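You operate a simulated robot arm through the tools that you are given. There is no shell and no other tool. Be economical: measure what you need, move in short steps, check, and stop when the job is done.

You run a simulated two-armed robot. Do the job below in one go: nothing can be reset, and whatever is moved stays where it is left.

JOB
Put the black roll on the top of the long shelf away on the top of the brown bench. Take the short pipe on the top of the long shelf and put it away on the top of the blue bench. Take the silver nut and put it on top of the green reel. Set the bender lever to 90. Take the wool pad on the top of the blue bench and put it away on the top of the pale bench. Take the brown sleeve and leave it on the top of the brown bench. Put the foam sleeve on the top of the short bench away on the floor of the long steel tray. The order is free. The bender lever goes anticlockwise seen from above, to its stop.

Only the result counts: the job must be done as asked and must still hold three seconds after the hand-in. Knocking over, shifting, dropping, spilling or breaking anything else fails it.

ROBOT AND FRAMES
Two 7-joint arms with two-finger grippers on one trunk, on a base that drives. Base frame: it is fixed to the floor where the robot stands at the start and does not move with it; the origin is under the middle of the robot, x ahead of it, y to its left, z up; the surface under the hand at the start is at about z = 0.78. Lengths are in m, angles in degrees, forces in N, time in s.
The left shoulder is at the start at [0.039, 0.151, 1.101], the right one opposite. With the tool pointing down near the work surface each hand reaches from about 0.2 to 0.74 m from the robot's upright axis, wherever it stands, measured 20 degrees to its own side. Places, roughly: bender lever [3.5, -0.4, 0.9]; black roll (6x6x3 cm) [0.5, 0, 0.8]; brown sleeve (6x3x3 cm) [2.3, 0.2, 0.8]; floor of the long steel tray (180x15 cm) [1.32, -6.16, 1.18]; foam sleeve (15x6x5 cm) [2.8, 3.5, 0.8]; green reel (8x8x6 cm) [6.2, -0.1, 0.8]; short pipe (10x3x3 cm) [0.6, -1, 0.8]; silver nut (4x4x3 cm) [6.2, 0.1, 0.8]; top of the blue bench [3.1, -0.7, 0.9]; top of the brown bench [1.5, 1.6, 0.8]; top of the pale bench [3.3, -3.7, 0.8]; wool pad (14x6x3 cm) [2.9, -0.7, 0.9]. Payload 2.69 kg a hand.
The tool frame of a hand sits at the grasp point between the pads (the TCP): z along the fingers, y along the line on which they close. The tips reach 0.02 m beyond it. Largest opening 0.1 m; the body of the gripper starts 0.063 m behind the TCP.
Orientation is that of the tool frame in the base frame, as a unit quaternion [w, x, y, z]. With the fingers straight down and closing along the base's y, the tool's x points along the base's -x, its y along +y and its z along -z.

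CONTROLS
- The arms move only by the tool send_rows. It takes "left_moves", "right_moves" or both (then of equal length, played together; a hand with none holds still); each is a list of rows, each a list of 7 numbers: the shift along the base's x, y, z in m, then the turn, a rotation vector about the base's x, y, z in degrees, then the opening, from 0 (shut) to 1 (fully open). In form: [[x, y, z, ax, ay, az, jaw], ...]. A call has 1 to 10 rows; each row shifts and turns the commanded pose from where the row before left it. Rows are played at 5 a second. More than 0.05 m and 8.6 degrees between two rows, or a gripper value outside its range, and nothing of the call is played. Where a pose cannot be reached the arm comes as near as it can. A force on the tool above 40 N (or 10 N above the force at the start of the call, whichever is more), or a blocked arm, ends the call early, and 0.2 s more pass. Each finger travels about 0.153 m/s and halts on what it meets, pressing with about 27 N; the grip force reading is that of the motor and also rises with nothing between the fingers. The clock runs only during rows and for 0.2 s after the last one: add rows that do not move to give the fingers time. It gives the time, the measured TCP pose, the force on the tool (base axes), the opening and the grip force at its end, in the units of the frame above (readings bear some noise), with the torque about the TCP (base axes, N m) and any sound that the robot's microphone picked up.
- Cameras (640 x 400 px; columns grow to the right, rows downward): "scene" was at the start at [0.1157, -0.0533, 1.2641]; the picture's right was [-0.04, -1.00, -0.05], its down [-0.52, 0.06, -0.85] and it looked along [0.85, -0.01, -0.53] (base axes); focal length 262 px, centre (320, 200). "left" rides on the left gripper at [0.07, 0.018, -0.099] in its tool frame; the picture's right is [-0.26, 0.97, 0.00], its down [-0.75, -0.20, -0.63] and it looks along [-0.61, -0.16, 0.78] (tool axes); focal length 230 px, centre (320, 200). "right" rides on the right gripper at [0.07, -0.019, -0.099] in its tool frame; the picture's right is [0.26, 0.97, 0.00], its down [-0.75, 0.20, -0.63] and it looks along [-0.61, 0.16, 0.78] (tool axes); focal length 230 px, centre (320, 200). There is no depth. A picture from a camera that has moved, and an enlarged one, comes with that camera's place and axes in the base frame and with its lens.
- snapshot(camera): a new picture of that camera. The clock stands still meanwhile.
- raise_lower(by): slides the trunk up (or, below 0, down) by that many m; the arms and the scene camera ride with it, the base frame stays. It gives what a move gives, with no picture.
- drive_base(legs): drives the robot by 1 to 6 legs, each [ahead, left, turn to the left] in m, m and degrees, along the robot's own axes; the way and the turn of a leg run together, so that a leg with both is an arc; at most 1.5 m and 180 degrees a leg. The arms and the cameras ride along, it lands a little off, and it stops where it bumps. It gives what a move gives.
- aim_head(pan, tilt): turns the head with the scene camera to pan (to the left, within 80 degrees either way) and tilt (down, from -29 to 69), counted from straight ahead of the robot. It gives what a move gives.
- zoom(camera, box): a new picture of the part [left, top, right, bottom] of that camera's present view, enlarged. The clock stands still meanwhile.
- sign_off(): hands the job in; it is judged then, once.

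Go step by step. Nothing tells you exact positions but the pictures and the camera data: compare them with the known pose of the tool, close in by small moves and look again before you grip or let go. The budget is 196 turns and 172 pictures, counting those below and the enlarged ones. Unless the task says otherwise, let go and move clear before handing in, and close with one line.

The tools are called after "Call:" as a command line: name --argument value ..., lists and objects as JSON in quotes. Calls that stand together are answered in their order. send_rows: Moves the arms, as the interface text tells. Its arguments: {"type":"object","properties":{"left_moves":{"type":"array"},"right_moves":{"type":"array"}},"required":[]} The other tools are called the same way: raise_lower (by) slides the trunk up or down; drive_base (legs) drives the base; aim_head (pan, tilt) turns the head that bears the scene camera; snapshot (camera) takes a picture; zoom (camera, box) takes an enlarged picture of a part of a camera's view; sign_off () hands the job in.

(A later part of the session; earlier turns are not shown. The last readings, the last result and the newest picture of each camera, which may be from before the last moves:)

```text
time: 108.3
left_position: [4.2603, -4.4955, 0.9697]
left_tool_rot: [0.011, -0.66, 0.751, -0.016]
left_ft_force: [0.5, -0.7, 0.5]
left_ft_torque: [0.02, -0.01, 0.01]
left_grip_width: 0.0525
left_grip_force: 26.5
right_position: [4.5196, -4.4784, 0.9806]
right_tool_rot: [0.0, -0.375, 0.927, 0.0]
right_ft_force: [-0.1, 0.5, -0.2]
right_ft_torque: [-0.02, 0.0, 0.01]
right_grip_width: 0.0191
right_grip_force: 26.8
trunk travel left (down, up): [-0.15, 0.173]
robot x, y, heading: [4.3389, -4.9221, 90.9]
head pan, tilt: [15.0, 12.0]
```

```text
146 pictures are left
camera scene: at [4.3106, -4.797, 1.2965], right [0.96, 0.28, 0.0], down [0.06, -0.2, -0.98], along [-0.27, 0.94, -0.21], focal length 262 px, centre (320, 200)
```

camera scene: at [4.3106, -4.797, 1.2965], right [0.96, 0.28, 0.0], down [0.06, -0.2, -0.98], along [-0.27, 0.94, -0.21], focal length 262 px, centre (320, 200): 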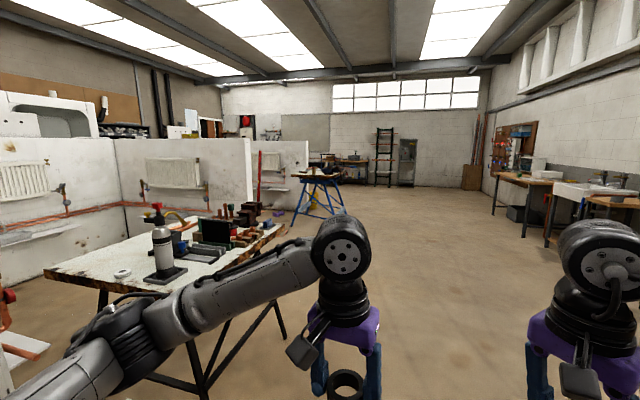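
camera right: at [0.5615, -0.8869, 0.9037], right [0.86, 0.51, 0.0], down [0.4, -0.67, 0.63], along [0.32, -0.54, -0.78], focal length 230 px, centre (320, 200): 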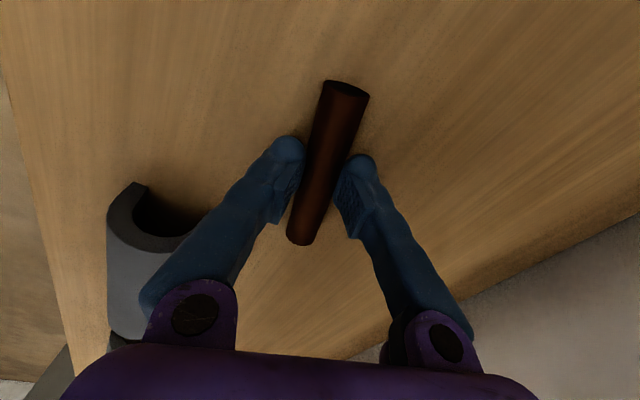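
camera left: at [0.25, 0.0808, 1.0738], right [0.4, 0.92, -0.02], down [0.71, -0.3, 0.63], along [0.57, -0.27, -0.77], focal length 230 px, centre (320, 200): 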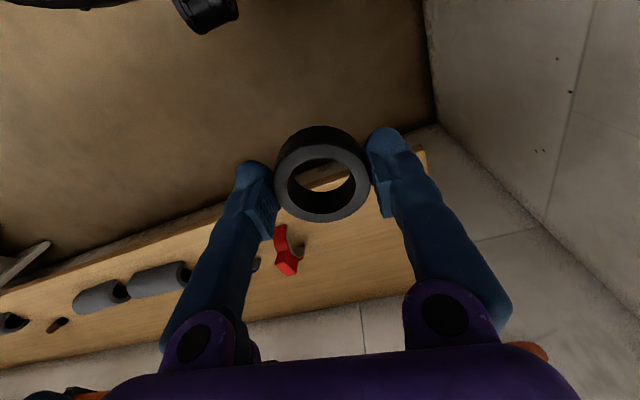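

I see the pale bench to the left and the blue-legged bench with the bender farther ahead. I drive north toward it.

Call:
drive_base --legs '[[1.2, -0.2, 0], [1.2, 0, 0], [0.6, 0, 0]]'

Call:
aim_head --pan 45 --tilt 15

Call:
snapshot --camera "scene"

Call:
aim_head --pan -5 --tilt 15

Call:
snapshot --camera "scene"

```text
time: 123.1
left_position: [4.3901, -1.4929, 0.9696]
left_tool_rot: [0.012, -0.666, 0.746, -0.015]
left_ft_force: [-0.5, 0.3, -0.6]
left_ft_torque: [0.01, -0.03, 0.0]
left_grip_width: 0.0527
left_grip_force: 26.5
right_position: [4.6489, -1.4703, 0.9812]
right_tool_rot: [0.0, -0.382, 0.924, 0.0]
right_ft_force: [-0.4, -0.8, -0.8]
right_ft_torque: [0.0, 0.02, 0.02]
right_grip_width: 0.0188
right_grip_force: 26.8
trunk travel left (down, up): [-0.15, 0.173]
robot x, y, heading: [4.4773, -1.9219, 91.7]
head pan, tilt: [15.0, 12.0]
```

```text
time: 124.0
left_position: [4.3899, -1.4939, 0.9697]
left_tool_rot: [0.011, -0.666, 0.745, -0.016]
left_ft_force: [-0.3, 0.0, -0.1]
left_ft_torque: [0.0, 0.0, 0.03]
left_grip_width: 0.0527
left_grip_force: 26.5
right_position: [4.6508, -1.4719, 0.9817]
right_tool_rot: [0.0, -0.383, 0.924, 0.0]
right_ft_force: [0.0, -0.3, -0.9]
right_ft_torque: [0.01, -0.01, -0.01]
right_grip_width: 0.0189
right_grip_force: 27.3
trunk travel left (down, up): [-0.15, 0.173]
robot x, y, heading: [4.4751, -1.9247, 92.0]
head pan, tilt: [45.0, 15.0]
```

```text
145 pictures are left
camera scene: at [4.4053, -1.8199, 1.2917], right [0.68, 0.73, 0.0], down [0.19, -0.18, -0.97], along [-0.71, 0.66, -0.26], focal length 262 px, centre (320, 200)
```

scene: 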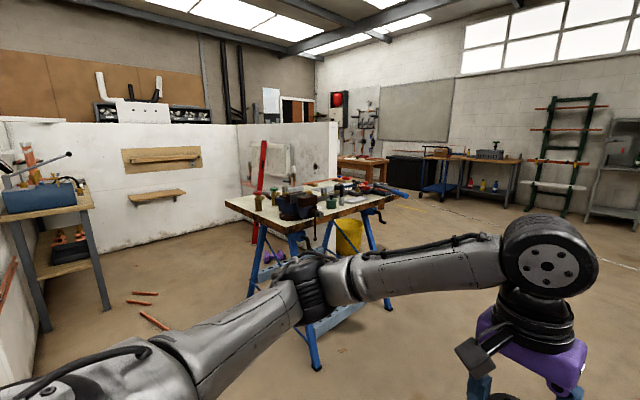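

```text
time: 125.2
left_position: [4.3897, -1.4945, 0.9705]
left_tool_rot: [0.011, -0.667, 0.745, -0.016]
left_ft_force: [0.6, -0.4, 0.0]
left_ft_torque: [0.0, 0.0, 0.04]
left_grip_width: 0.0528
left_grip_force: 26.6
right_position: [4.6499, -1.4715, 0.9817]
right_tool_rot: [0.0, -0.383, 0.924, 0.0]
right_ft_force: [1.0, -0.4, -1.1]
right_ft_torque: [0.01, -0.03, 0.0]
right_grip_width: 0.019
right_grip_force: 27.1
trunk travel left (down, up): [-0.15, 0.173]
robot x, y, heading: [4.4729, -1.9211, 92.1]
head pan, tilt: [-5.0, 15.0]
```

```text
144 pictures are left
camera scene: at [4.4784, -1.7905, 1.2917], right [1.0, -0.05, 0.0], down [-0.01, -0.26, -0.97], along [0.05, 0.96, -0.26], focal length 262 px, centre (320, 200)
```

scene: 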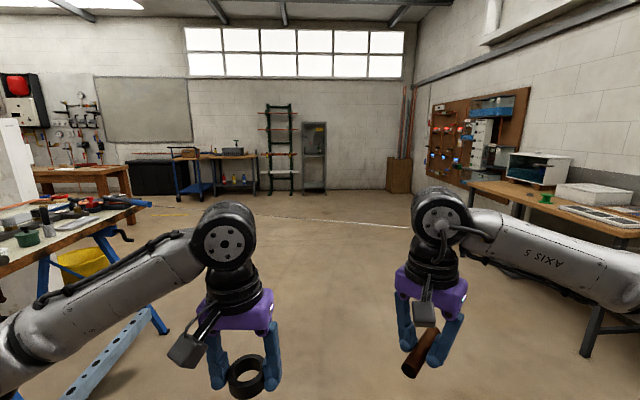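

The blue bench spans about x 2.9–3.6, y -1.2…-0.4. I zoom in on its top to see objects and free room.

Call:
aim_head --pan 45 --tilt 15

Call:
zoom --camera "scene" --box '[210, 130, 430, 267]'

```text
time: 126.4
left_position: [4.3893, -1.4945, 0.9693]
left_tool_rot: [0.011, -0.666, 0.746, -0.015]
left_ft_force: [-0.5, -0.8, -0.4]
left_ft_torque: [0.01, -0.03, -0.01]
left_grip_width: 0.0528
left_grip_force: 26.8
right_position: [4.6497, -1.472, 0.9819]
right_tool_rot: [0.0, -0.383, 0.924, 0.0]
right_ft_force: [0.6, 0.3, -0.4]
right_ft_torque: [-0.02, -0.03, 0.01]
right_grip_width: 0.019
right_grip_force: 27.0
trunk travel left (down, up): [-0.15, 0.173]
robot x, y, heading: [4.474, -1.9238, 91.6]
head pan, tilt: [45.0, 15.0]
```

```text
2.91 times, centred on (320, 198) of scene
camera zoom: at [4.4053, -1.8199, 1.2917], right [0.68, 0.73, 0.0], down [0.19, -0.18, -0.97], along [-0.71, 0.66, -0.26], focal length 763 px, centre (320, 204)
```

zoom: 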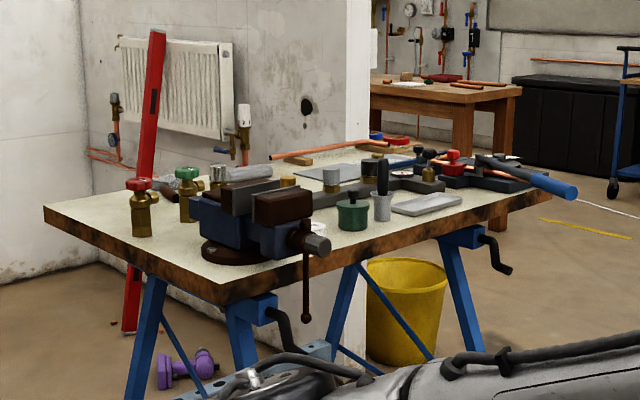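

The pad appears to be on the west half of the blue bench, so it must be reached from another side. I drive north to inspect the other side.

Call:
drive_base --legs '[[1.2, 0, 0], [1.0, 0, 0]]'

Call:
aim_head --pan 78 --tilt 15

Call:
snapshot --camera "scene"

Call:
aim_head --pan 35 --tilt 15

Call:
snapshot --camera "scene"

```text
time: 137.3
left_position: [4.348, 0.7073, 0.9697]
left_tool_rot: [0.012, -0.666, 0.746, -0.016]
left_ft_force: [0.6, -0.2, 0.8]
left_ft_torque: [-0.02, -0.03, 0.0]
left_grip_width: 0.0529
left_grip_force: 26.8
right_position: [4.6078, 0.7281, 0.9809]
right_tool_rot: [0.0, -0.382, 0.924, 0.001]
right_ft_force: [-0.2, -0.2, -1.1]
right_ft_torque: [0.01, -0.01, 0.0]
right_grip_width: 0.0187
right_grip_force: 26.8
trunk travel left (down, up): [-0.15, 0.173]
robot x, y, heading: [4.4353, 0.2845, 91.7]
head pan, tilt: [45.0, 15.0]
```

```text
time: 138.3
left_position: [4.3475, 0.7077, 0.9686]
left_tool_rot: [0.011, -0.666, 0.745, -0.016]
left_ft_force: [0.9, -0.4, -0.1]
left_ft_torque: [0.0, -0.01, 0.02]
left_grip_width: 0.0526
left_grip_force: 27.1
right_position: [4.6074, 0.7287, 0.981]
right_tool_rot: [0.002, -0.382, 0.924, 0.0]
right_ft_force: [0.2, 0.2, -0.4]
right_ft_torque: [0.02, -0.02, 0.01]
right_grip_width: 0.0191
right_grip_force: 26.8
trunk travel left (down, up): [-0.15, 0.173]
robot x, y, heading: [4.4325, 0.2764, 91.9]
head pan, tilt: [78.0, 15.0]
```

```text
142 pictures are left
camera scene: at [4.3383, 0.3336, 1.2917], right [0.18, 0.98, 0.0], down [0.25, -0.05, -0.97], along [-0.95, 0.17, -0.26], focal length 262 px, centre (320, 200)
```

scene: 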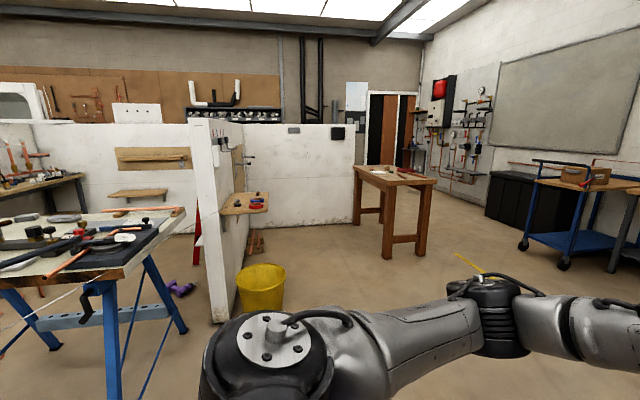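

```text
time: 139.4
left_position: [4.347, 0.7081, 0.9696]
left_tool_rot: [0.011, -0.667, 0.745, -0.015]
left_ft_force: [-0.7, -0.4, -0.2]
left_ft_torque: [0.0, -0.02, -0.04]
left_grip_width: 0.0524
left_grip_force: 26.9
right_position: [4.6071, 0.7286, 0.9818]
right_tool_rot: [0.001, -0.382, 0.924, 0.0]
right_ft_force: [-0.2, -0.4, -0.4]
right_ft_torque: [-0.01, 0.02, 0.03]
right_grip_width: 0.0191
right_grip_force: 27.3
trunk travel left (down, up): [-0.15, 0.173]
robot x, y, heading: [4.4322, 0.2766, 91.6]
head pan, tilt: [35.0, 15.0]
```

```text
141 pictures are left
camera scene: at [4.3741, 0.3918, 1.2917], right [0.8, 0.6, 0.0], down [0.16, -0.21, -0.97], along [-0.58, 0.77, -0.26], focal length 262 px, centre (320, 200)
```

scene: 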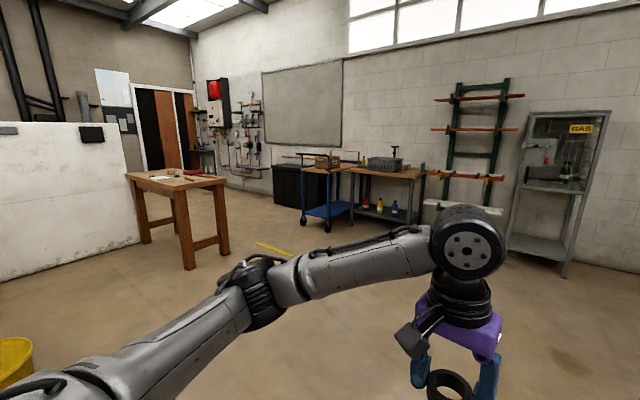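

The brown bench is ahead at about [1.7,1.5]; the brown sleeve sits on a small wall shelf near [2.3,0.2]. I zoom on the blue bench from here for free spots and the bender.

Call:
aim_head --pan 80 --tilt 15

Call:
zoom --camera "scene" --box '[0, 170, 220, 307]'

Call:
zoom --camera "scene" --box '[210, 140, 450, 290]'

```text
time: 140.5
left_position: [4.3474, 0.7072, 0.9706]
left_tool_rot: [0.011, -0.666, 0.746, -0.016]
left_ft_force: [-0.5, 0.3, 0.0]
left_ft_torque: [-0.02, -0.02, 0.03]
left_grip_width: 0.0526
left_grip_force: 27.2
right_position: [4.607, 0.729, 0.9816]
right_tool_rot: [0.001, -0.382, 0.924, 0.0]
right_ft_force: [0.4, -0.4, 0.2]
right_ft_torque: [-0.04, -0.02, -0.01]
right_grip_width: 0.0186
right_grip_force: 26.8
trunk travel left (down, up): [-0.15, 0.173]
robot x, y, heading: [4.4344, 0.277, 91.8]
head pan, tilt: [80.0, 15.0]
```

```text
2.91 times, centred on (110, 238) of scene
camera zoom: at [4.3377, 0.3304, 1.2917], right [0.14, 0.99, 0.0], down [0.26, -0.04, -0.97], along [-0.96, 0.14, -0.26], focal length 763 px, centre (931, 88)
```

zoom: 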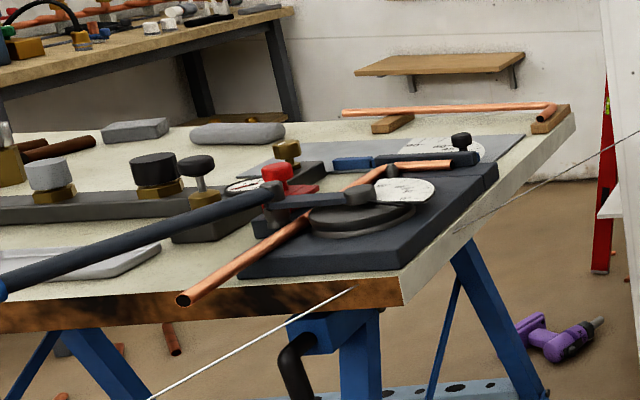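

```text
2.67 times, centred on (330, 215) of scene
camera zoom: at [4.3377, 0.3304, 1.2917], right [0.14, 0.99, 0.0], down [0.26, -0.04, -0.97], along [-0.96, 0.14, -0.26], focal length 699 px, centre (293, 160)
```

zoom: 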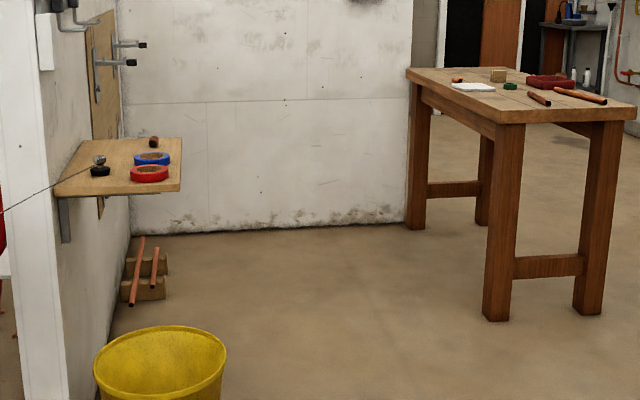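

The layout is clear: brown bench roughly x 1.0–2.05, y 1.4–1.9; sleeve shelf to its south. I drive into the bay between them, facing west.

Call:
drive_base --legs '[[0.62, 0, 0], [0, 0, 88.5], [1.4, 0, 0], [0.65, 0, 0]]'

Call:
aim_head --pan -40 --tilt 25

Call:
snapshot --camera "scene"

Call:
aim_head --pan 60 --tilt 30

Call:
snapshot --camera "scene"

```text
time: 157.6
left_position: [1.9268, 0.8261, 0.9711]
left_tool_rot: [-0.019, 0.997, -0.074, 0.003]
left_ft_force: [0.5, -0.5, -0.4]
left_ft_torque: [0.04, 0.0, 0.01]
left_grip_width: 0.0529
left_grip_force: 27.4
right_position: [1.9138, 1.0871, 0.9819]
right_tool_rot: [0.0, 0.917, -0.4, 0.0]
right_ft_force: [-0.9, 0.4, -0.6]
right_ft_torque: [-0.04, 0.01, 0.0]
right_grip_width: 0.019
right_grip_force: 26.7
trunk travel left (down, up): [-0.15, 0.173]
robot x, y, heading: [2.3599, 0.8961, 179.7]
head pan, tilt: [80.0, 15.0]
```

```text
time: 159.6
left_position: [1.9268, 0.8272, 0.9702]
left_tool_rot: [-0.019, 0.997, -0.074, 0.003]
left_ft_force: [-0.1, -0.2, 0.2]
left_ft_torque: [0.01, 0.02, -0.04]
left_grip_width: 0.0527
left_grip_force: 27.0
right_position: [1.9146, 1.0867, 0.9814]
right_tool_rot: [0.0, 0.917, -0.399, -0.001]
right_ft_force: [-0.6, 0.0, -0.4]
right_ft_torque: [0.03, -0.01, 0.04]
right_grip_width: 0.0188
right_grip_force: 27.0
trunk travel left (down, up): [-0.15, 0.173]
robot x, y, heading: [2.356, 0.8996, 180.0]
head pan, tilt: [-40.0, 25.0]
```

```text
138 pictures are left
camera scene: at [2.2486, 0.9545, 1.2755], right [0.64, 0.77, 0.0], down [0.32, -0.27, -0.91], along [-0.69, 0.58, -0.42], focal length 262 px, centre (320, 200)
```

scene: 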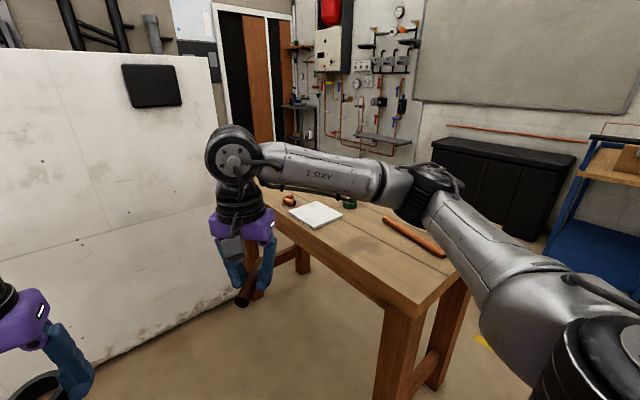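

```text
time: 161.3
left_position: [1.9254, 0.8268, 0.9701]
left_tool_rot: [-0.018, 0.997, -0.074, 0.002]
left_ft_force: [0.4, 0.1, -1.1]
left_ft_torque: [0.01, -0.01, 0.03]
left_grip_width: 0.0527
left_grip_force: 26.9
right_position: [1.9149, 1.0858, 0.9815]
right_tool_rot: [0.0, 0.917, -0.4, -0.001]
right_ft_force: [-0.2, 0.2, 0.3]
right_ft_torque: [-0.05, 0.03, 0.02]
right_grip_width: 0.0187
right_grip_force: 26.9
trunk travel left (down, up): [-0.15, 0.173]
robot x, y, heading: [2.359, 0.8966, 179.9]
head pan, tilt: [60.0, 30.0]
```

```text
137 pictures are left
camera scene: at [2.2737, 0.817, 1.2675], right [-0.86, 0.5, 0.0], down [0.25, 0.43, -0.87], along [-0.43, -0.75, -0.5], focal length 262 px, centre (320, 200)
```

scene: 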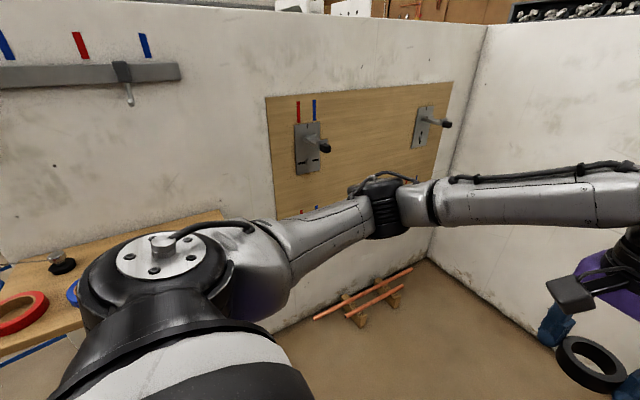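

I step forward and turn right to face the brown bench, then look at its top.

Call:
drive_base --legs '[[0.32, 0, 0], [0, 0, -90]]'

Call:
aim_head --pan 5 --tilt 38

Call:
snapshot --camera "scene"

```text
time: 167.3
left_position: [1.968, 1.3284, 0.9709]
left_tool_rot: [0.011, -0.653, 0.757, -0.015]
left_ft_force: [0.3, 1.0, -0.5]
left_ft_torque: [-0.01, -0.02, 0.0]
left_grip_width: 0.0528
left_grip_force: 26.9
right_position: [2.2283, 1.3404, 0.9812]
right_tool_rot: [0.001, -0.366, 0.931, 0.0]
right_ft_force: [-0.1, -1.2, -0.7]
right_ft_torque: [0.02, -0.03, 0.01]
right_grip_width: 0.0193
right_grip_force: 26.8
trunk travel left (down, up): [-0.15, 0.173]
robot x, y, heading: [2.0386, 0.896, 90.0]
head pan, tilt: [60.0, 30.0]
```

```text
time: 168.5
left_position: [1.9679, 1.33, 0.9709]
left_tool_rot: [0.011, -0.653, 0.758, -0.015]
left_ft_force: [-0.1, 0.0, -0.4]
left_ft_torque: [0.02, 0.0, 0.01]
left_grip_width: 0.0527
left_grip_force: 27.1
right_position: [2.2283, 1.3412, 0.982]
right_tool_rot: [0.001, -0.366, 0.931, 0.001]
right_ft_force: [0.2, -0.4, -0.6]
right_ft_torque: [-0.01, 0.0, 0.0]
right_grip_width: 0.019
right_grip_force: 27.2
trunk travel left (down, up): [-0.15, 0.173]
robot x, y, heading: [2.0373, 0.896, 89.9]
head pan, tilt: [5.0, 38.0]
```

```text
136 pictures are left
camera scene: at [2.0298, 1.0217, 1.2551], right [1.0, 0.09, 0.0], down [0.05, -0.61, -0.79], along [-0.07, 0.79, -0.62], focal length 262 px, centre (320, 200)
```

scene: 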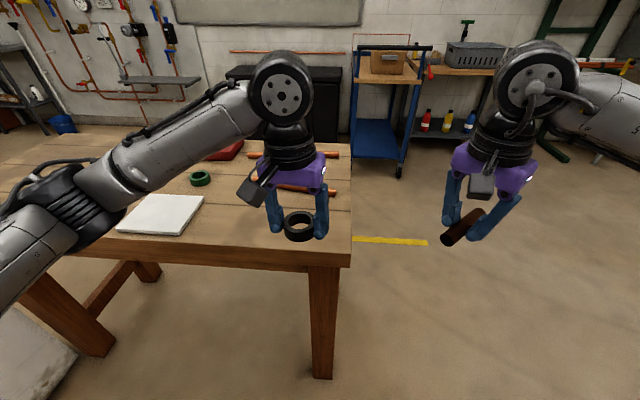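

Free room lies right of the white pad. I move the left hand with the roll over [1.79, 1.52].

Call:
send_rows --left_moves '[[-0.0254, 0.0271, -0.014, 0.1, 0.3, 0, 0], [-0.0254, 0.0271, -0.014, 0.1, 0.3, 0, 0], [-0.0254, 0.0271, -0.014, 0.1, 0.3, 0, 0], [-0.0254, 0.0271, -0.014, 0.1, 0.3, 0, 0], [-0.0254, 0.0271, -0.014, 0.1, 0.3, 0, 0], [-0.0254, 0.0271, -0.014, 0.1, 0.3, 0, 0], [-0.0254, 0.0271, -0.014, 0.1, 0.3, 0, 0], [0, 0, 0, 0, 0, 0, 0]]'

Call:
snapshot --camera "left"

Call:
snapshot --camera "scene"

```text
time: 170.3
left_position: [1.7897, 1.518, 0.8723]
left_tool_rot: [0.001, -0.653, 0.758, 0.001]
left_ft_force: [-1.0, -0.7, -0.2]
left_ft_torque: [-0.03, -0.01, -0.01]
left_grip_width: 0.0529
left_grip_force: 27.2
right_position: [2.2291, 1.3419, 0.9803]
right_tool_rot: [0.002, -0.365, 0.931, 0.0]
right_ft_force: [0.9, 0.3, -1.1]
right_ft_torque: [0.01, 0.0, 0.04]
right_grip_width: 0.0188
right_grip_force: 27.5
trunk travel left (down, up): [-0.15, 0.173]
robot x, y, heading: [2.0365, 0.8964, 90.1]
head pan, tilt: [5.0, 38.0]
```

```text
135 pictures are left
camera left: at [1.7622, 1.4523, 0.9711], right [-0.92, 0.4, 0.0], down [0.31, 0.71, 0.63], along [0.25, 0.58, -0.77], focal length 230 px, centre (320, 200)
```

left: 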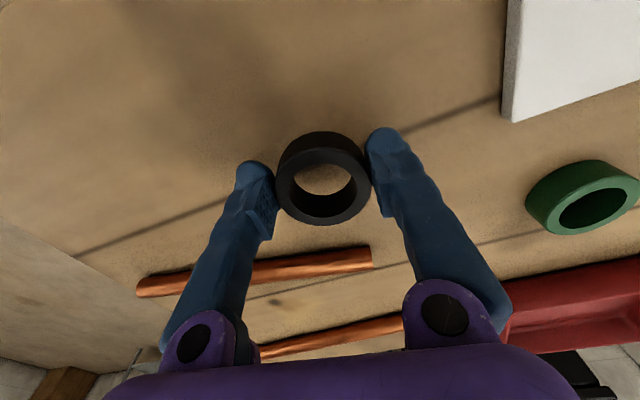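

```text
134 pictures are left
camera scene: at [2.0299, 1.0216, 1.2551], right [1.0, 0.08, 0.0], down [0.05, -0.61, -0.79], along [-0.07, 0.79, -0.62], focal length 262 px, centre (320, 200)
```

scene: 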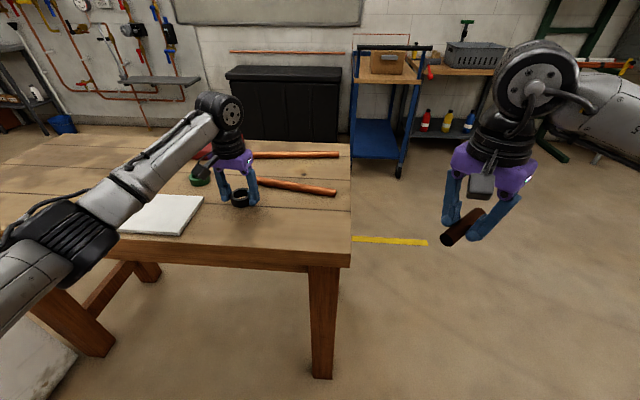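

Spot is clear. I lower in fine steps, watching the force.

Call:
send_rows --left_moves '[[0, 0, -0.02, 0, 0, 0, 0], [0, 0, -0.01, 0, 0, 0, 0], [0, 0, -0.005, 0, 0, 0, 0], [0, 0, -0.004, 0, 0, 0, 0], [0, 0, 0, 0, 0, 0, 0]]'

Call:
snapshot --camera "left"

```text
time: 171.1
left_position: [1.7899, 1.521, 0.85]
left_tool_rot: [0.008, -0.652, 0.758, 0.006]
left_ft_force: [-0.3, -5.1, 16.0]
left_ft_torque: [-0.15, 0.42, 0.08]
left_grip_width: 0.0524
left_grip_force: 26.8
right_position: [2.2293, 1.3399, 0.9816]
right_tool_rot: [0.0, -0.365, 0.931, 0.001]
right_ft_force: [-0.4, 0.0, -0.6]
right_ft_torque: [-0.02, 0.0, -0.02]
right_grip_width: 0.0189
right_grip_force: 27.3
trunk travel left (down, up): [-0.15, 0.173]
robot x, y, heading: [2.0371, 0.8964, 89.9]
head pan, tilt: [5.0, 38.0]
stopped in row 3 (left hand): the force on the tool passed its limit at 44 N (the readings are from after the stop); the commanded pose is now the measured one
```

```text
133 pictures are left
camera left: at [1.7618, 1.4525, 0.9473], right [-0.92, 0.4, 0.0], down [0.31, 0.7, 0.65], along [0.25, 0.59, -0.76], focal length 230 px, centre (320, 200)
```

left: 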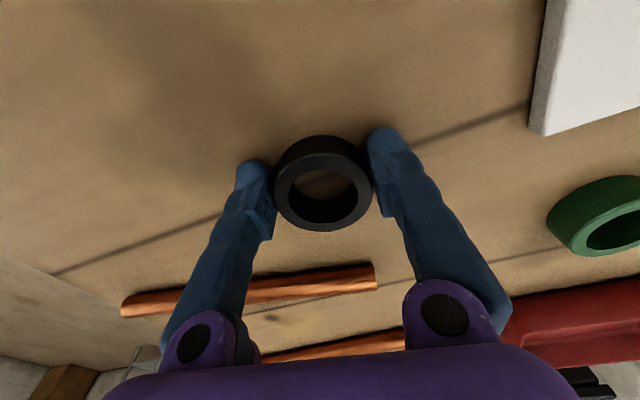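

Contact: the brown bench surface is at about z 0.823. I open and lift clear.

Call:
send_rows --left_moves '[[0, 0, 0.002, 0, 0, 0, 0], [0, 0, 0, 0, 0, 0, 0.6], [0, 0, 0, 0, 0, 0, 1], [0, 0, 0, 0, 0, 0, 1], [0, 0, 0.03, 0, 0, 0, 1], [0, 0, 0.05, 0, 0, 0, 1], [0, -0.02, 0.04, 0, 0, 0, 1], [0, -0.04, 0.03, 0, 0, 0, 1]]'

Call:
snapshot --camera "scene"

```text
time: 172.9
left_position: [1.789, 1.459, 0.9982]
left_tool_rot: [0.006, -0.653, 0.757, 0.004]
left_ft_force: [0.9, -0.3, 0.5]
left_ft_torque: [0.04, 0.02, 0.02]
left_grip_width: 0.0998
left_grip_force: 0.2
right_position: [2.2287, 1.3413, 0.9821]
right_tool_rot: [0.001, -0.365, 0.931, 0.001]
right_ft_force: [-0.2, 0.2, -0.4]
right_ft_torque: [0.0, 0.0, 0.0]
right_grip_width: 0.019
right_grip_force: 27.0
trunk travel left (down, up): [-0.15, 0.173]
robot x, y, heading: [2.0381, 0.8953, 90.1]
head pan, tilt: [5.0, 38.0]
```

```text
132 pictures are left
camera scene: at [2.0296, 1.0209, 1.2552], right [1.0, 0.09, 0.0], down [0.05, -0.61, -0.79], along [-0.07, 0.79, -0.61], focal length 262 px, centre (320, 200)
```

scene: 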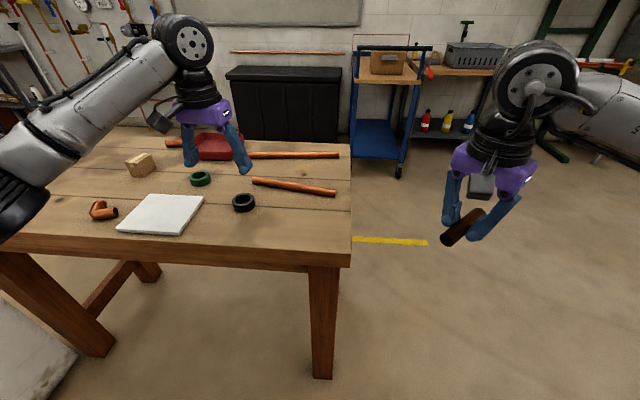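

The roll stands on the brown bench. I retract the left hand a bit, turn to face south toward the sleeve shelf, and look.

Call:
send_rows --left_moves '[[0.02, -0.04, 0, 0, 0, 0, 1], [0.02, -0.04, 0, 0, 0, 0, 1], [0.02, -0.03, 0, 0, 0, 0, 1]]'

Call:
drive_base --legs '[[0, 0, -90], [0, 0, -90]]'

Call:
aim_head --pan 5 --tilt 38

Call:
snapshot --camera "scene"

```text
time: 173.7
left_position: [1.8467, 1.35, 0.998]
left_tool_rot: [0.007, -0.653, 0.757, 0.004]
left_ft_force: [-0.4, 0.4, -0.1]
left_ft_torque: [-0.01, 0.02, 0.0]
left_grip_width: 0.1001
left_grip_force: 0.0
right_position: [2.2289, 1.3413, 0.9822]
right_tool_rot: [0.0, -0.366, 0.931, 0.001]
right_ft_force: [-0.2, 0.2, -1.0]
right_ft_torque: [0.01, 0.01, -0.02]
right_grip_width: 0.0189
right_grip_force: 27.0
trunk travel left (down, up): [-0.15, 0.173]
robot x, y, heading: [2.0367, 0.8963, 90.0]
head pan, tilt: [5.0, 38.0]
```

```text
time: 181.8
left_position: [2.225, 0.4434, 0.9993]
left_tool_rot: [0.004, 0.758, 0.652, -0.006]
left_ft_force: [-0.4, 0.1, -0.1]
left_ft_torque: [0.02, -0.01, -0.01]
left_grip_width: 0.1
left_grip_force: 0.0
right_position: [1.8454, 0.4518, 0.9823]
right_tool_rot: [0.001, 0.931, 0.365, -0.001]
right_ft_force: [0.8, -1.2, -0.3]
right_ft_torque: [-0.02, -0.04, 0.01]
right_grip_width: 0.019
right_grip_force: 27.1
trunk travel left (down, up): [-0.15, 0.173]
robot x, y, heading: [2.0372, 0.8917, -90.6]
head pan, tilt: [5.0, 38.0]
```

```text
time: 182.4
left_position: [2.2256, 0.4413, 0.9979]
left_tool_rot: [0.005, 0.759, 0.651, -0.007]
left_ft_force: [-0.2, 0.2, 0.0]
left_ft_torque: [0.0, 0.0, 0.01]
left_grip_width: 0.1
left_grip_force: 0.1
right_position: [1.8436, 0.4518, 0.9815]
right_tool_rot: [-0.002, 0.932, 0.364, -0.002]
right_ft_force: [0.3, 0.0, 0.1]
right_ft_torque: [-0.03, 0.02, 0.0]
right_grip_width: 0.0191
right_grip_force: 27.2
trunk travel left (down, up): [-0.15, 0.173]
robot x, y, heading: [2.037, 0.8984, -90.1]
head pan, tilt: [5.0, 38.0]
```

```text
131 pictures are left
camera scene: at [2.0439, 0.7696, 1.2551], right [-1.0, -0.08, 0.0], down [-0.05, 0.61, -0.79], along [0.06, -0.79, -0.62], focal length 262 px, centre (320, 200)
```

scene: 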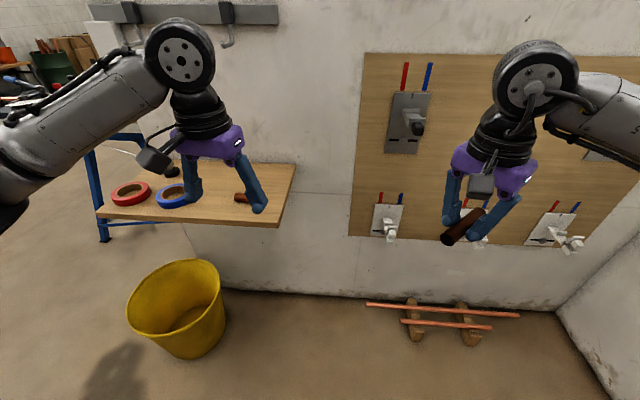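

The sleeve is at about [2.30, 0.21] behind the left finger. I drive 0.12 forward and bring the left hand over it.

Call:
drive_base --legs '[[0.12, 0, 0]]'

Call:
snapshot --camera "left"

```text
time: 183.6
left_position: [2.2251, 0.3215, 0.9984]
left_tool_rot: [0.004, 0.759, 0.651, -0.006]
left_ft_force: [0.6, 0.0, -0.5]
left_ft_torque: [0.05, -0.02, 0.02]
left_grip_width: 0.0999
left_grip_force: 0.0
right_position: [1.8425, 0.3319, 0.9816]
right_tool_rot: [-0.001, 0.931, 0.365, -0.001]
right_ft_force: [0.2, -0.3, -0.7]
right_ft_torque: [0.03, -0.02, 0.0]
right_grip_width: 0.0189
right_grip_force: 26.8
trunk travel left (down, up): [-0.15, 0.173]
robot x, y, heading: [2.0343, 0.7761, -90.2]
head pan, tilt: [5.0, 38.0]
```

```text
130 pictures are left
camera left: at [2.2549, 0.3892, 1.0957], right [0.92, -0.4, 0.0], down [-0.31, -0.7, 0.64], along [-0.26, -0.59, -0.77], focal length 230 px, centre (320, 200)
```

left: 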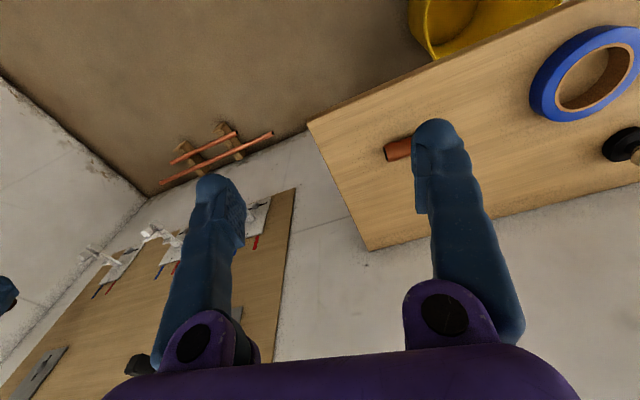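

The sleeve's west end is near [2.27,0.21]. I shift the hand to get it between the fingers and look again.

Call:
send_rows --left_moves '[[0.04, -0.02, 0, 0, 0, 0, 1], [0.04, -0.03, 0, 0, 0, 0, 1], [0, 0, 0, 0, 0, 0, 1]]'

Call:
snapshot --camera "left"

```text
time: 184.4
left_position: [2.3026, 0.273, 0.9998]
left_tool_rot: [0.004, 0.76, 0.65, -0.006]
left_ft_force: [-0.4, -0.3, 0.0]
left_ft_torque: [-0.01, -0.01, 0.02]
left_grip_width: 0.1
left_grip_force: 0.1
right_position: [1.8431, 0.3327, 0.9817]
right_tool_rot: [0.0, 0.932, 0.363, -0.001]
right_ft_force: [0.3, 0.0, -0.9]
right_ft_torque: [0.01, -0.01, 0.02]
right_grip_width: 0.0188
right_grip_force: 26.9
trunk travel left (down, up): [-0.15, 0.173]
robot x, y, heading: [2.0368, 0.7723, -90.5]
head pan, tilt: [5.0, 38.0]
```

```text
129 pictures are left
camera left: at [2.3343, 0.3406, 1.0974], right [0.92, -0.4, 0.0], down [-0.31, -0.7, 0.64], along [-0.26, -0.59, -0.77], focal length 230 px, centre (320, 200)
```

left: 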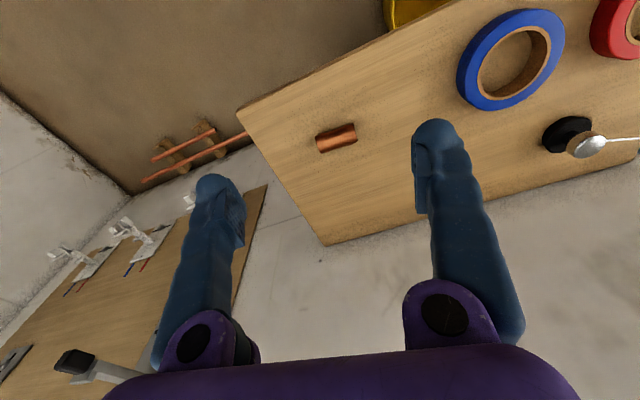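

The sleeve is centered at [2.30, 0.21] and lies along x. I turn the hand ~95° to close across it.

Call:
send_rows --left_moves '[[0, -0.006, -0.004, 0, 0, 8.5, 1], [0, -0.006, -0.004, 0, 0, 8.5, 1], [0, -0.006, -0.004, 0, 0, 8.5, 1], [0, -0.006, -0.004, 0, 0, 8.5, 1], [0, -0.006, -0.004, 0, 0, 8.5, 1], [0, -0.006, -0.004, 0, 0, 8.5, 1], [0, -0.006, -0.004, 0, 0, 8.5, 1], [0, -0.006, -0.004, 0, 0, 8.5, 1], [0, -0.006, -0.004, 0, 0, 8.5, 1], [0, -0.008, -0.004, 0, 0, 8.5, 1]]'

Call:
snapshot --camera "left"

```text
time: 186.6
left_position: [2.3048, 0.211, 0.9591]
left_tool_rot: [0.008, 0.118, 0.993, -0.002]
left_ft_force: [-0.1, -0.1, 0.5]
left_ft_torque: [-0.01, 0.02, 0.01]
left_grip_width: 0.1001
left_grip_force: 0.1
right_position: [1.8427, 0.3303, 0.9809]
right_tool_rot: [0.0, 0.931, 0.364, -0.001]
right_ft_force: [0.1, -0.1, -1.2]
right_ft_torque: [0.0, 0.0, -0.01]
right_grip_width: 0.0189
right_grip_force: 27.4
trunk travel left (down, up): [-0.15, 0.173]
robot x, y, heading: [2.0352, 0.7743, -90.5]
head pan, tilt: [5.0, 38.0]
```

```text
128 pictures are left
camera left: at [2.2411, 0.2453, 1.0558], right [0.48, 0.88, 0.0], down [0.67, -0.37, 0.64], along [0.56, -0.31, -0.77], focal length 230 px, centre (320, 200)
```

left: 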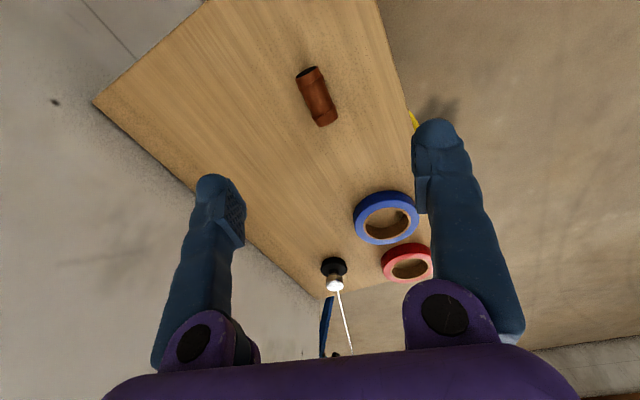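

Sleeve center triangulates to [2.299, 0.209, 0.805]. I correct yaw and descend.

Call:
send_rows --left_moves '[[-0.005, -0.002, -0.03, 0, 0, 6, 1], [0, 0, -0.04, 0, 0, 0, 1], [0, 0, -0.04, 0, 0, 0, 1], [0, 0, -0.015, 0, 0, 0, 1], [0, 0, -0.008, 0, 0, 0, 1], [0, 0, -0.008, 0, 0, 0, 1], [0, 0, 0, 0, 0, 0, 1]]'

Call:
snapshot --camera "left"

```text
time: 188.2
left_position: [2.2987, 0.2085, 0.8167]
left_tool_rot: [0.007, 0.068, 0.998, -0.001]
left_ft_force: [-0.2, 0.2, 0.3]
left_ft_torque: [0.0, 0.0, 0.05]
left_grip_width: 0.0999
left_grip_force: 0.1
right_position: [1.8426, 0.3322, 0.9814]
right_tool_rot: [0.0, 0.931, 0.364, -0.001]
right_ft_force: [-0.2, 0.2, -0.7]
right_ft_torque: [0.02, 0.0, 0.0]
right_grip_width: 0.0187
right_grip_force: 27.2
trunk travel left (down, up): [-0.15, 0.173]
robot x, y, heading: [2.0347, 0.7791, -90.5]
head pan, tilt: [5.0, 38.0]
```

```text
127 pictures are left
camera left: at [2.2319, 0.2375, 0.9149], right [0.39, 0.92, 0.0], down [0.71, -0.3, 0.64], along [0.59, -0.25, -0.77], focal length 230 px, centre (320, 200)
```

left: 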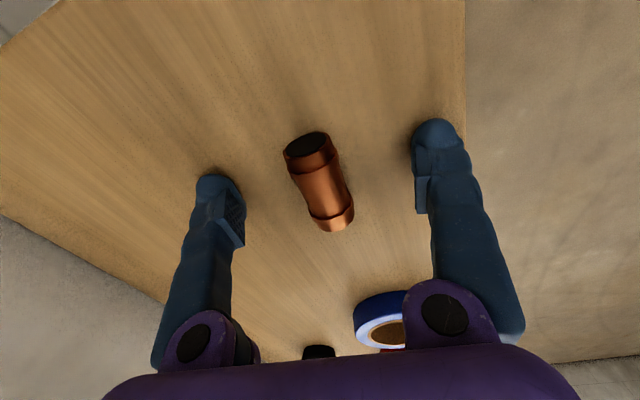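

The sleeve is well centered; I close and lift.

Call:
send_rows --left_moves '[[0, 0, 0, 0, 0, 0, 0], [0, 0, 0, 0, 0, 0, 0], [0, 0, 0, 0, 0, 0, 0], [0, 0, 0, 0, 0, 0, 0], [0, 0, 0.04, 0, 0, 0, 0], [0, 0, 0.05, 0, 0, 0, 0], [0, 0.02, 0.04, 0, 0, 0, 0], [0, 0.04, 0.02, 0, 0, 0, 0], [0, 0.04, 0.02, 0, 0, 0, 0], [0, 0.04, 0, 0, 0, 0, 0]]'

Call:
snapshot --camera "left"

```text
time: 190.4
left_position: [2.3, 0.3485, 0.9893]
left_tool_rot: [0.008, 0.067, 0.998, -0.001]
left_ft_force: [0.0, 0.0, -0.4]
left_ft_torque: [0.0, -0.01, -0.01]
left_grip_width: 0.0257
left_grip_force: 27.1
right_position: [1.8428, 0.3318, 0.9823]
right_tool_rot: [0.001, 0.931, 0.364, -0.001]
right_ft_force: [-0.4, -0.1, -1.4]
right_ft_torque: [-0.01, 0.0, 0.0]
right_grip_width: 0.0189
right_grip_force: 27.0
trunk travel left (down, up): [-0.15, 0.173]
robot x, y, heading: [2.0372, 0.7774, -90.4]
head pan, tilt: [5.0, 38.0]
```

```text
126 pictures are left
camera left: at [2.2332, 0.377, 1.0866], right [0.39, 0.92, 0.0], down [0.71, -0.3, 0.64], along [0.59, -0.25, -0.77], focal length 230 px, centre (320, 200)
```

left: 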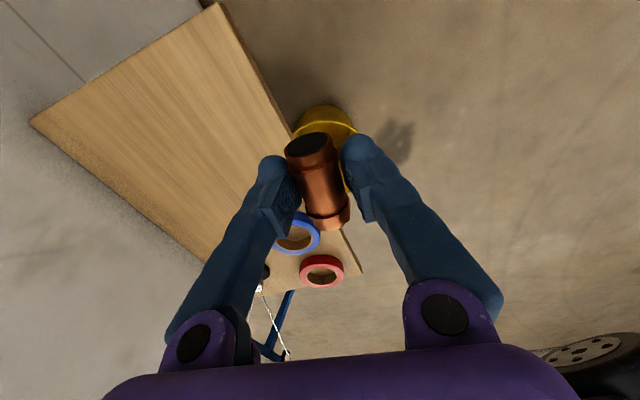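

Sleeve held. I return to the brown bench pose facing north.

Call:
drive_base --legs '[[-0.12, 0, 0], [0, 0, 90], [0, 0, 90]]'

Call:
snapshot --camera "scene"

```text
time: 199.3
left_position: [1.778, 1.3272, 0.9886]
left_tool_rot: [-0.002, 0.997, -0.073, -0.008]
left_ft_force: [0.4, -0.9, 0.3]
left_ft_torque: [0.02, -0.01, 0.0]
left_grip_width: 0.0253
left_grip_force: 26.9
right_position: [2.2357, 1.3389, 0.9807]
right_tool_rot: [0.001, -0.359, 0.933, 0.0]
right_ft_force: [0.5, 0.2, -0.9]
right_ft_torque: [0.01, -0.02, -0.01]
right_grip_width: 0.0188
right_grip_force: 27.0
trunk travel left (down, up): [-0.15, 0.173]
robot x, y, heading: [2.0385, 0.8963, 89.0]
head pan, tilt: [5.0, 38.0]
```

```text
125 pictures are left
camera scene: at [2.0318, 1.022, 1.2551], right [1.0, 0.07, 0.0], down [0.04, -0.61, -0.79], along [-0.05, 0.79, -0.62], focal length 262 px, centre (320, 200)
```

scene: 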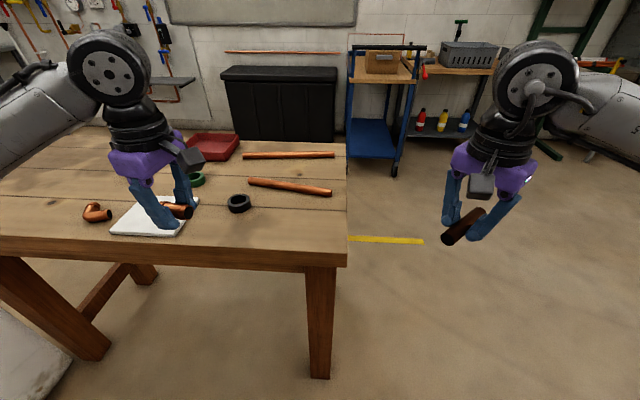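

I carry the sleeve to [1.93, 1.50] and lower it in fine steps.

Call:
send_rows --left_moves '[[0.03, 0.034, 0, 0, 0, 0, 0], [0.03, 0.034, 0, 0, 0, 0, 0], [0.03, 0.034, 0, 0, 0, 0, 0], [0.03, 0.034, -0.01, 0, 0, 0, 0], [0.03, 0.034, -0.02, 0, 0, 0, 0], [0, 0, -0.04, 0, 0, 0, 0], [0, 0, -0.04, 0, 0, 0, 0], [0, 0, -0.015, 0, 0, 0, 0], [0, 0, 0, 0, 0, 0, 0]]'

Call:
snapshot --camera "left"

```text
time: 201.3
left_position: [1.9287, 1.4968, 0.8641]
left_tool_rot: [-0.002, 0.997, -0.073, -0.008]
left_ft_force: [-0.1, 0.3, -0.2]
left_ft_torque: [0.03, -0.02, 0.0]
left_grip_width: 0.0253
left_grip_force: 26.9
right_position: [2.2358, 1.3383, 0.9814]
right_tool_rot: [0.001, -0.358, 0.934, 0.001]
right_ft_force: [0.4, 0.1, -0.9]
right_ft_torque: [0.0, 0.03, 0.01]
right_grip_width: 0.0188
right_grip_force: 26.5
trunk travel left (down, up): [-0.15, 0.173]
robot x, y, heading: [2.0348, 0.8943, 89.0]
head pan, tilt: [5.0, 38.0]
```

```text
124 pictures are left
camera left: at [1.9969, 1.4688, 0.9619], right [-0.4, -0.92, 0.0], down [-0.7, 0.31, 0.64], along [-0.59, 0.25, -0.77], focal length 230 px, centre (320, 200)
```

left: 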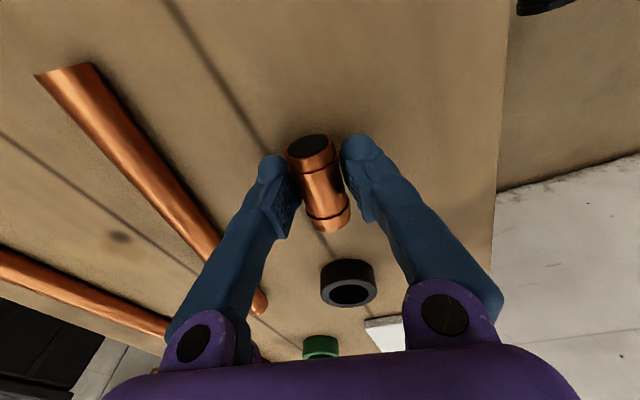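

Clear space. I lower the last centimetre, open and lift.

Call:
send_rows --left_moves '[[0, 0, -0.006, 0, 0, 0, 0], [0, 0, -0.004, 0, 0, 0, 0], [0, 0, -0.002, 0, 0, 0, 0], [0, 0, 0, 0, 0, 0, 0]]'

```text
time: 202.3
left_position: [1.9277, 1.4972, 0.8529]
left_tool_rot: [-0.002, 0.997, -0.074, -0.008]
left_ft_force: [0.7, 0.0, -0.9]
left_ft_torque: [-0.01, 0.0, 0.0]
left_grip_width: 0.0254
left_grip_force: 26.5
right_position: [2.234, 1.3385, 0.9814]
right_tool_rot: [0.001, -0.358, 0.934, -0.001]
right_ft_force: [0.2, -0.3, -0.7]
right_ft_torque: [-0.02, -0.01, -0.01]
right_grip_width: 0.0189
right_grip_force: 27.1
trunk travel left (down, up): [-0.15, 0.173]
robot x, y, heading: [2.0383, 0.8975, 89.0]
head pan, tilt: [5.0, 38.0]
```

Call:
send_rows --left_moves '[[0, 0, -0.002, 0, 0, 0, 0], [0, 0, -0.002, 0, 0, 0, 0], [0, 0, 0, 0, 0, 0, 0]]'

```text
time: 203.1
left_position: [1.9293, 1.4978, 0.8488]
left_tool_rot: [-0.003, 0.997, -0.073, -0.008]
left_ft_force: [-2.1, 3.7, 8.5]
left_ft_torque: [-0.03, -0.01, -0.07]
left_grip_width: 0.0255
left_grip_force: 27.2
right_position: [2.2363, 1.3371, 0.9819]
right_tool_rot: [0.001, -0.359, 0.934, 0.001]
right_ft_force: [0.6, 0.0, -0.1]
right_ft_torque: [-0.03, 0.03, -0.02]
right_grip_width: 0.0189
right_grip_force: 26.7
trunk travel left (down, up): [-0.15, 0.173]
robot x, y, heading: [2.0355, 0.9019, 89.2]
head pan, tilt: [5.0, 38.0]
```

The sleeve touches the bench (8.5 N). I open slowly and lift clear.

Call:
send_rows --left_moves '[[0, 0, 0.001, 0, 0, 0, 0.35], [0, 0, 0, 0, 0, 0, 0.7], [0, 0, 0, 0, 0, 0, 0.8], [0, 0, 0.03, 0, 0, 0, 0.8], [0, 0, 0.05, 0, 0, 0, 0.8], [0, 0, 0.04, 0, 0, 0, 1], [0, -0.04, 0.02, 0, 0, 0, 1], [-0.02, -0.04, 0, 0, 0, 0, 1], [-0.03, -0.04, 0, 0, 0, 0, 1]]'

Call:
snapshot --camera "scene"

```text
time: 205.1
left_position: [1.8761, 1.3768, 0.9891]
left_tool_rot: [-0.003, 0.997, -0.075, -0.008]
left_ft_force: [-0.5, -0.6, -0.4]
left_ft_torque: [-0.01, -0.04, 0.02]
left_grip_width: 0.0999
left_grip_force: 0.0
right_position: [2.2353, 1.3363, 0.9821]
right_tool_rot: [0.002, -0.358, 0.934, 0.0]
right_ft_force: [-0.5, 0.5, -0.5]
right_ft_torque: [-0.01, -0.02, -0.01]
right_grip_width: 0.0191
right_grip_force: 26.9
trunk travel left (down, up): [-0.15, 0.173]
robot x, y, heading: [2.0333, 0.897, 89.1]
head pan, tilt: [5.0, 38.0]
```

```text
123 pictures are left
camera scene: at [2.0311, 1.0213, 1.2552], right [1.0, 0.07, 0.0], down [0.04, -0.61, -0.79], along [-0.05, 0.79, -0.62], focal length 262 px, centre (320, 200)
```

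scene: 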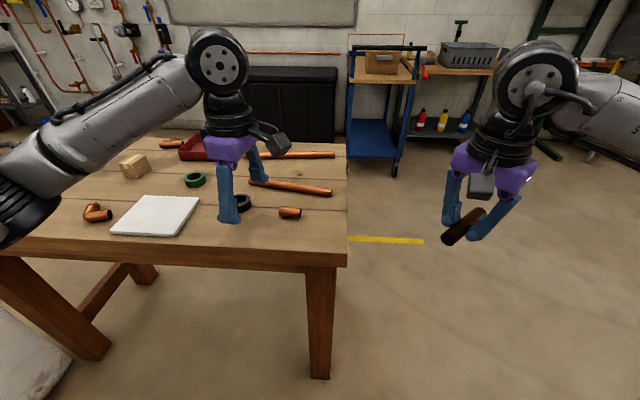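

Both items stand on the brown bench. Next I go to the north side of the blue bench and face south.

Call:
send_rows --left_moves '[[0, 0, 0, 0, 0, -8.5, 1], [0, 0, 0, 0, 0, -8.5, 1], [0, 0, 0, 0, 0, -8.5, 1], [0, 0, 0, 0, 0, -8.5, 1], [0, 0, 0, 0, 0, -8.5, 1], [0, 0, 0, 0, 0, -8.5, 1], [0, 0, 0, 0, 0, -8.5, 1], [0, 0, 0, 0, 0, -8.5, 1], [0, 0, 0, 0, 0, -8.5, 1], [0, 0, 0, 0, 0, -8.5, 1]]'

Call:
drive_base --legs '[[0, 0, -89], [1.25, 0, 0], [0, 0, -90]]'

Call:
aim_head --pan 0 --tilt 25

Call:
snapshot --camera "scene"

```text
time: 207.3
left_position: [1.8794, 1.3762, 0.9894]
left_tool_rot: [0.007, -0.684, 0.729, 0.004]
left_ft_force: [0.8, -0.8, -0.3]
left_ft_torque: [-0.01, -0.06, 0.01]
left_grip_width: 0.1001
left_grip_force: 0.0
right_position: [2.2355, 1.3389, 0.982]
right_tool_rot: [0.0, -0.358, 0.934, 0.0]
right_ft_force: [0.5, -0.3, -0.1]
right_ft_torque: [0.03, 0.0, 0.0]
right_grip_width: 0.0188
right_grip_force: 27.3
trunk travel left (down, up): [-0.15, 0.173]
robot x, y, heading: [2.0376, 0.8975, 88.8]
head pan, tilt: [5.0, 38.0]
```

```text
time: 221.3
left_position: [3.4634, 0.4069, 0.9893]
left_tool_rot: [0.005, 0.729, 0.684, -0.006]
left_ft_force: [-0.9, 0.4, -0.8]
left_ft_torque: [-0.01, 0.01, 0.05]
left_grip_width: 0.1002
left_grip_force: 0.1
right_position: [3.1071, 0.4456, 0.9807]
right_tool_rot: [0.0, 0.934, 0.357, -0.001]
right_ft_force: [0.3, 0.1, 0.1]
right_ft_torque: [0.04, 0.0, 0.0]
right_grip_width: 0.0189
right_grip_force: 27.1
trunk travel left (down, up): [-0.15, 0.173]
robot x, y, heading: [3.305, 0.8843, -91.0]
head pan, tilt: [5.0, 38.0]
```

```text
time: 222.0
left_position: [3.4639, 0.4058, 0.989]
left_tool_rot: [0.005, 0.73, 0.684, -0.006]
left_ft_force: [-0.6, -0.6, -0.4]
left_ft_torque: [-0.03, 0.0, -0.04]
left_grip_width: 0.1002
left_grip_force: 0.0
right_position: [3.1064, 0.4456, 0.9806]
right_tool_rot: [0.0, 0.934, 0.357, -0.002]
right_ft_force: [-1.0, 0.2, -0.8]
right_ft_torque: [0.02, -0.01, 0.02]
right_grip_width: 0.0188
right_grip_force: 27.1
trunk travel left (down, up): [-0.15, 0.173]
robot x, y, heading: [3.3052, 0.8862, -91.1]
head pan, tilt: [0.0, 25.0]
```

```text
122 pictures are left
camera scene: at [3.3034, 0.7546, 1.2754], right [-1.0, 0.02, 0.0], down [0.01, 0.42, -0.91], along [-0.02, -0.91, -0.42], focal length 262 px, centre (320, 200)
```

scene: 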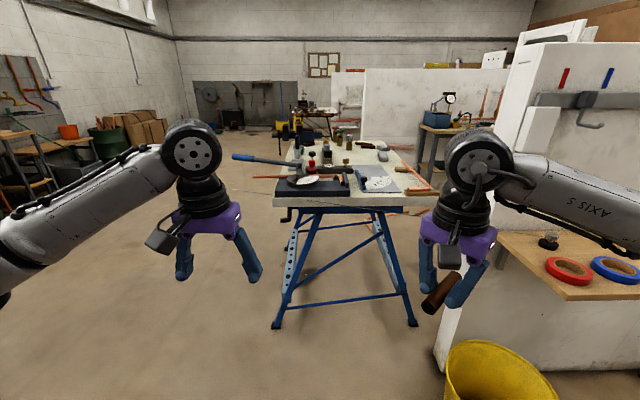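

The bench is seen from its north end: x 2.87–3.45, edge at y≈-0.11. I zoom on the top.

Call:
zoom --camera "scene" --box '[225, 120, 449, 260]'

```text
2.86 times, centred on (337, 190) of scene
camera zoom: at [3.3034, 0.7546, 1.2754], right [-1.0, 0.02, 0.0], down [0.01, 0.42, -0.91], along [-0.02, -0.91, -0.42], focal length 749 px, centre (271, 229)
```

zoom: 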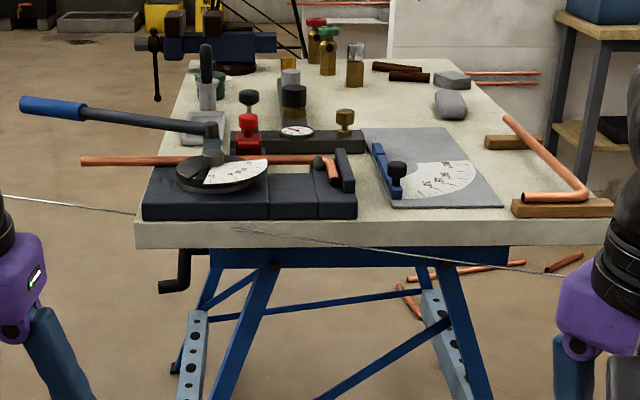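

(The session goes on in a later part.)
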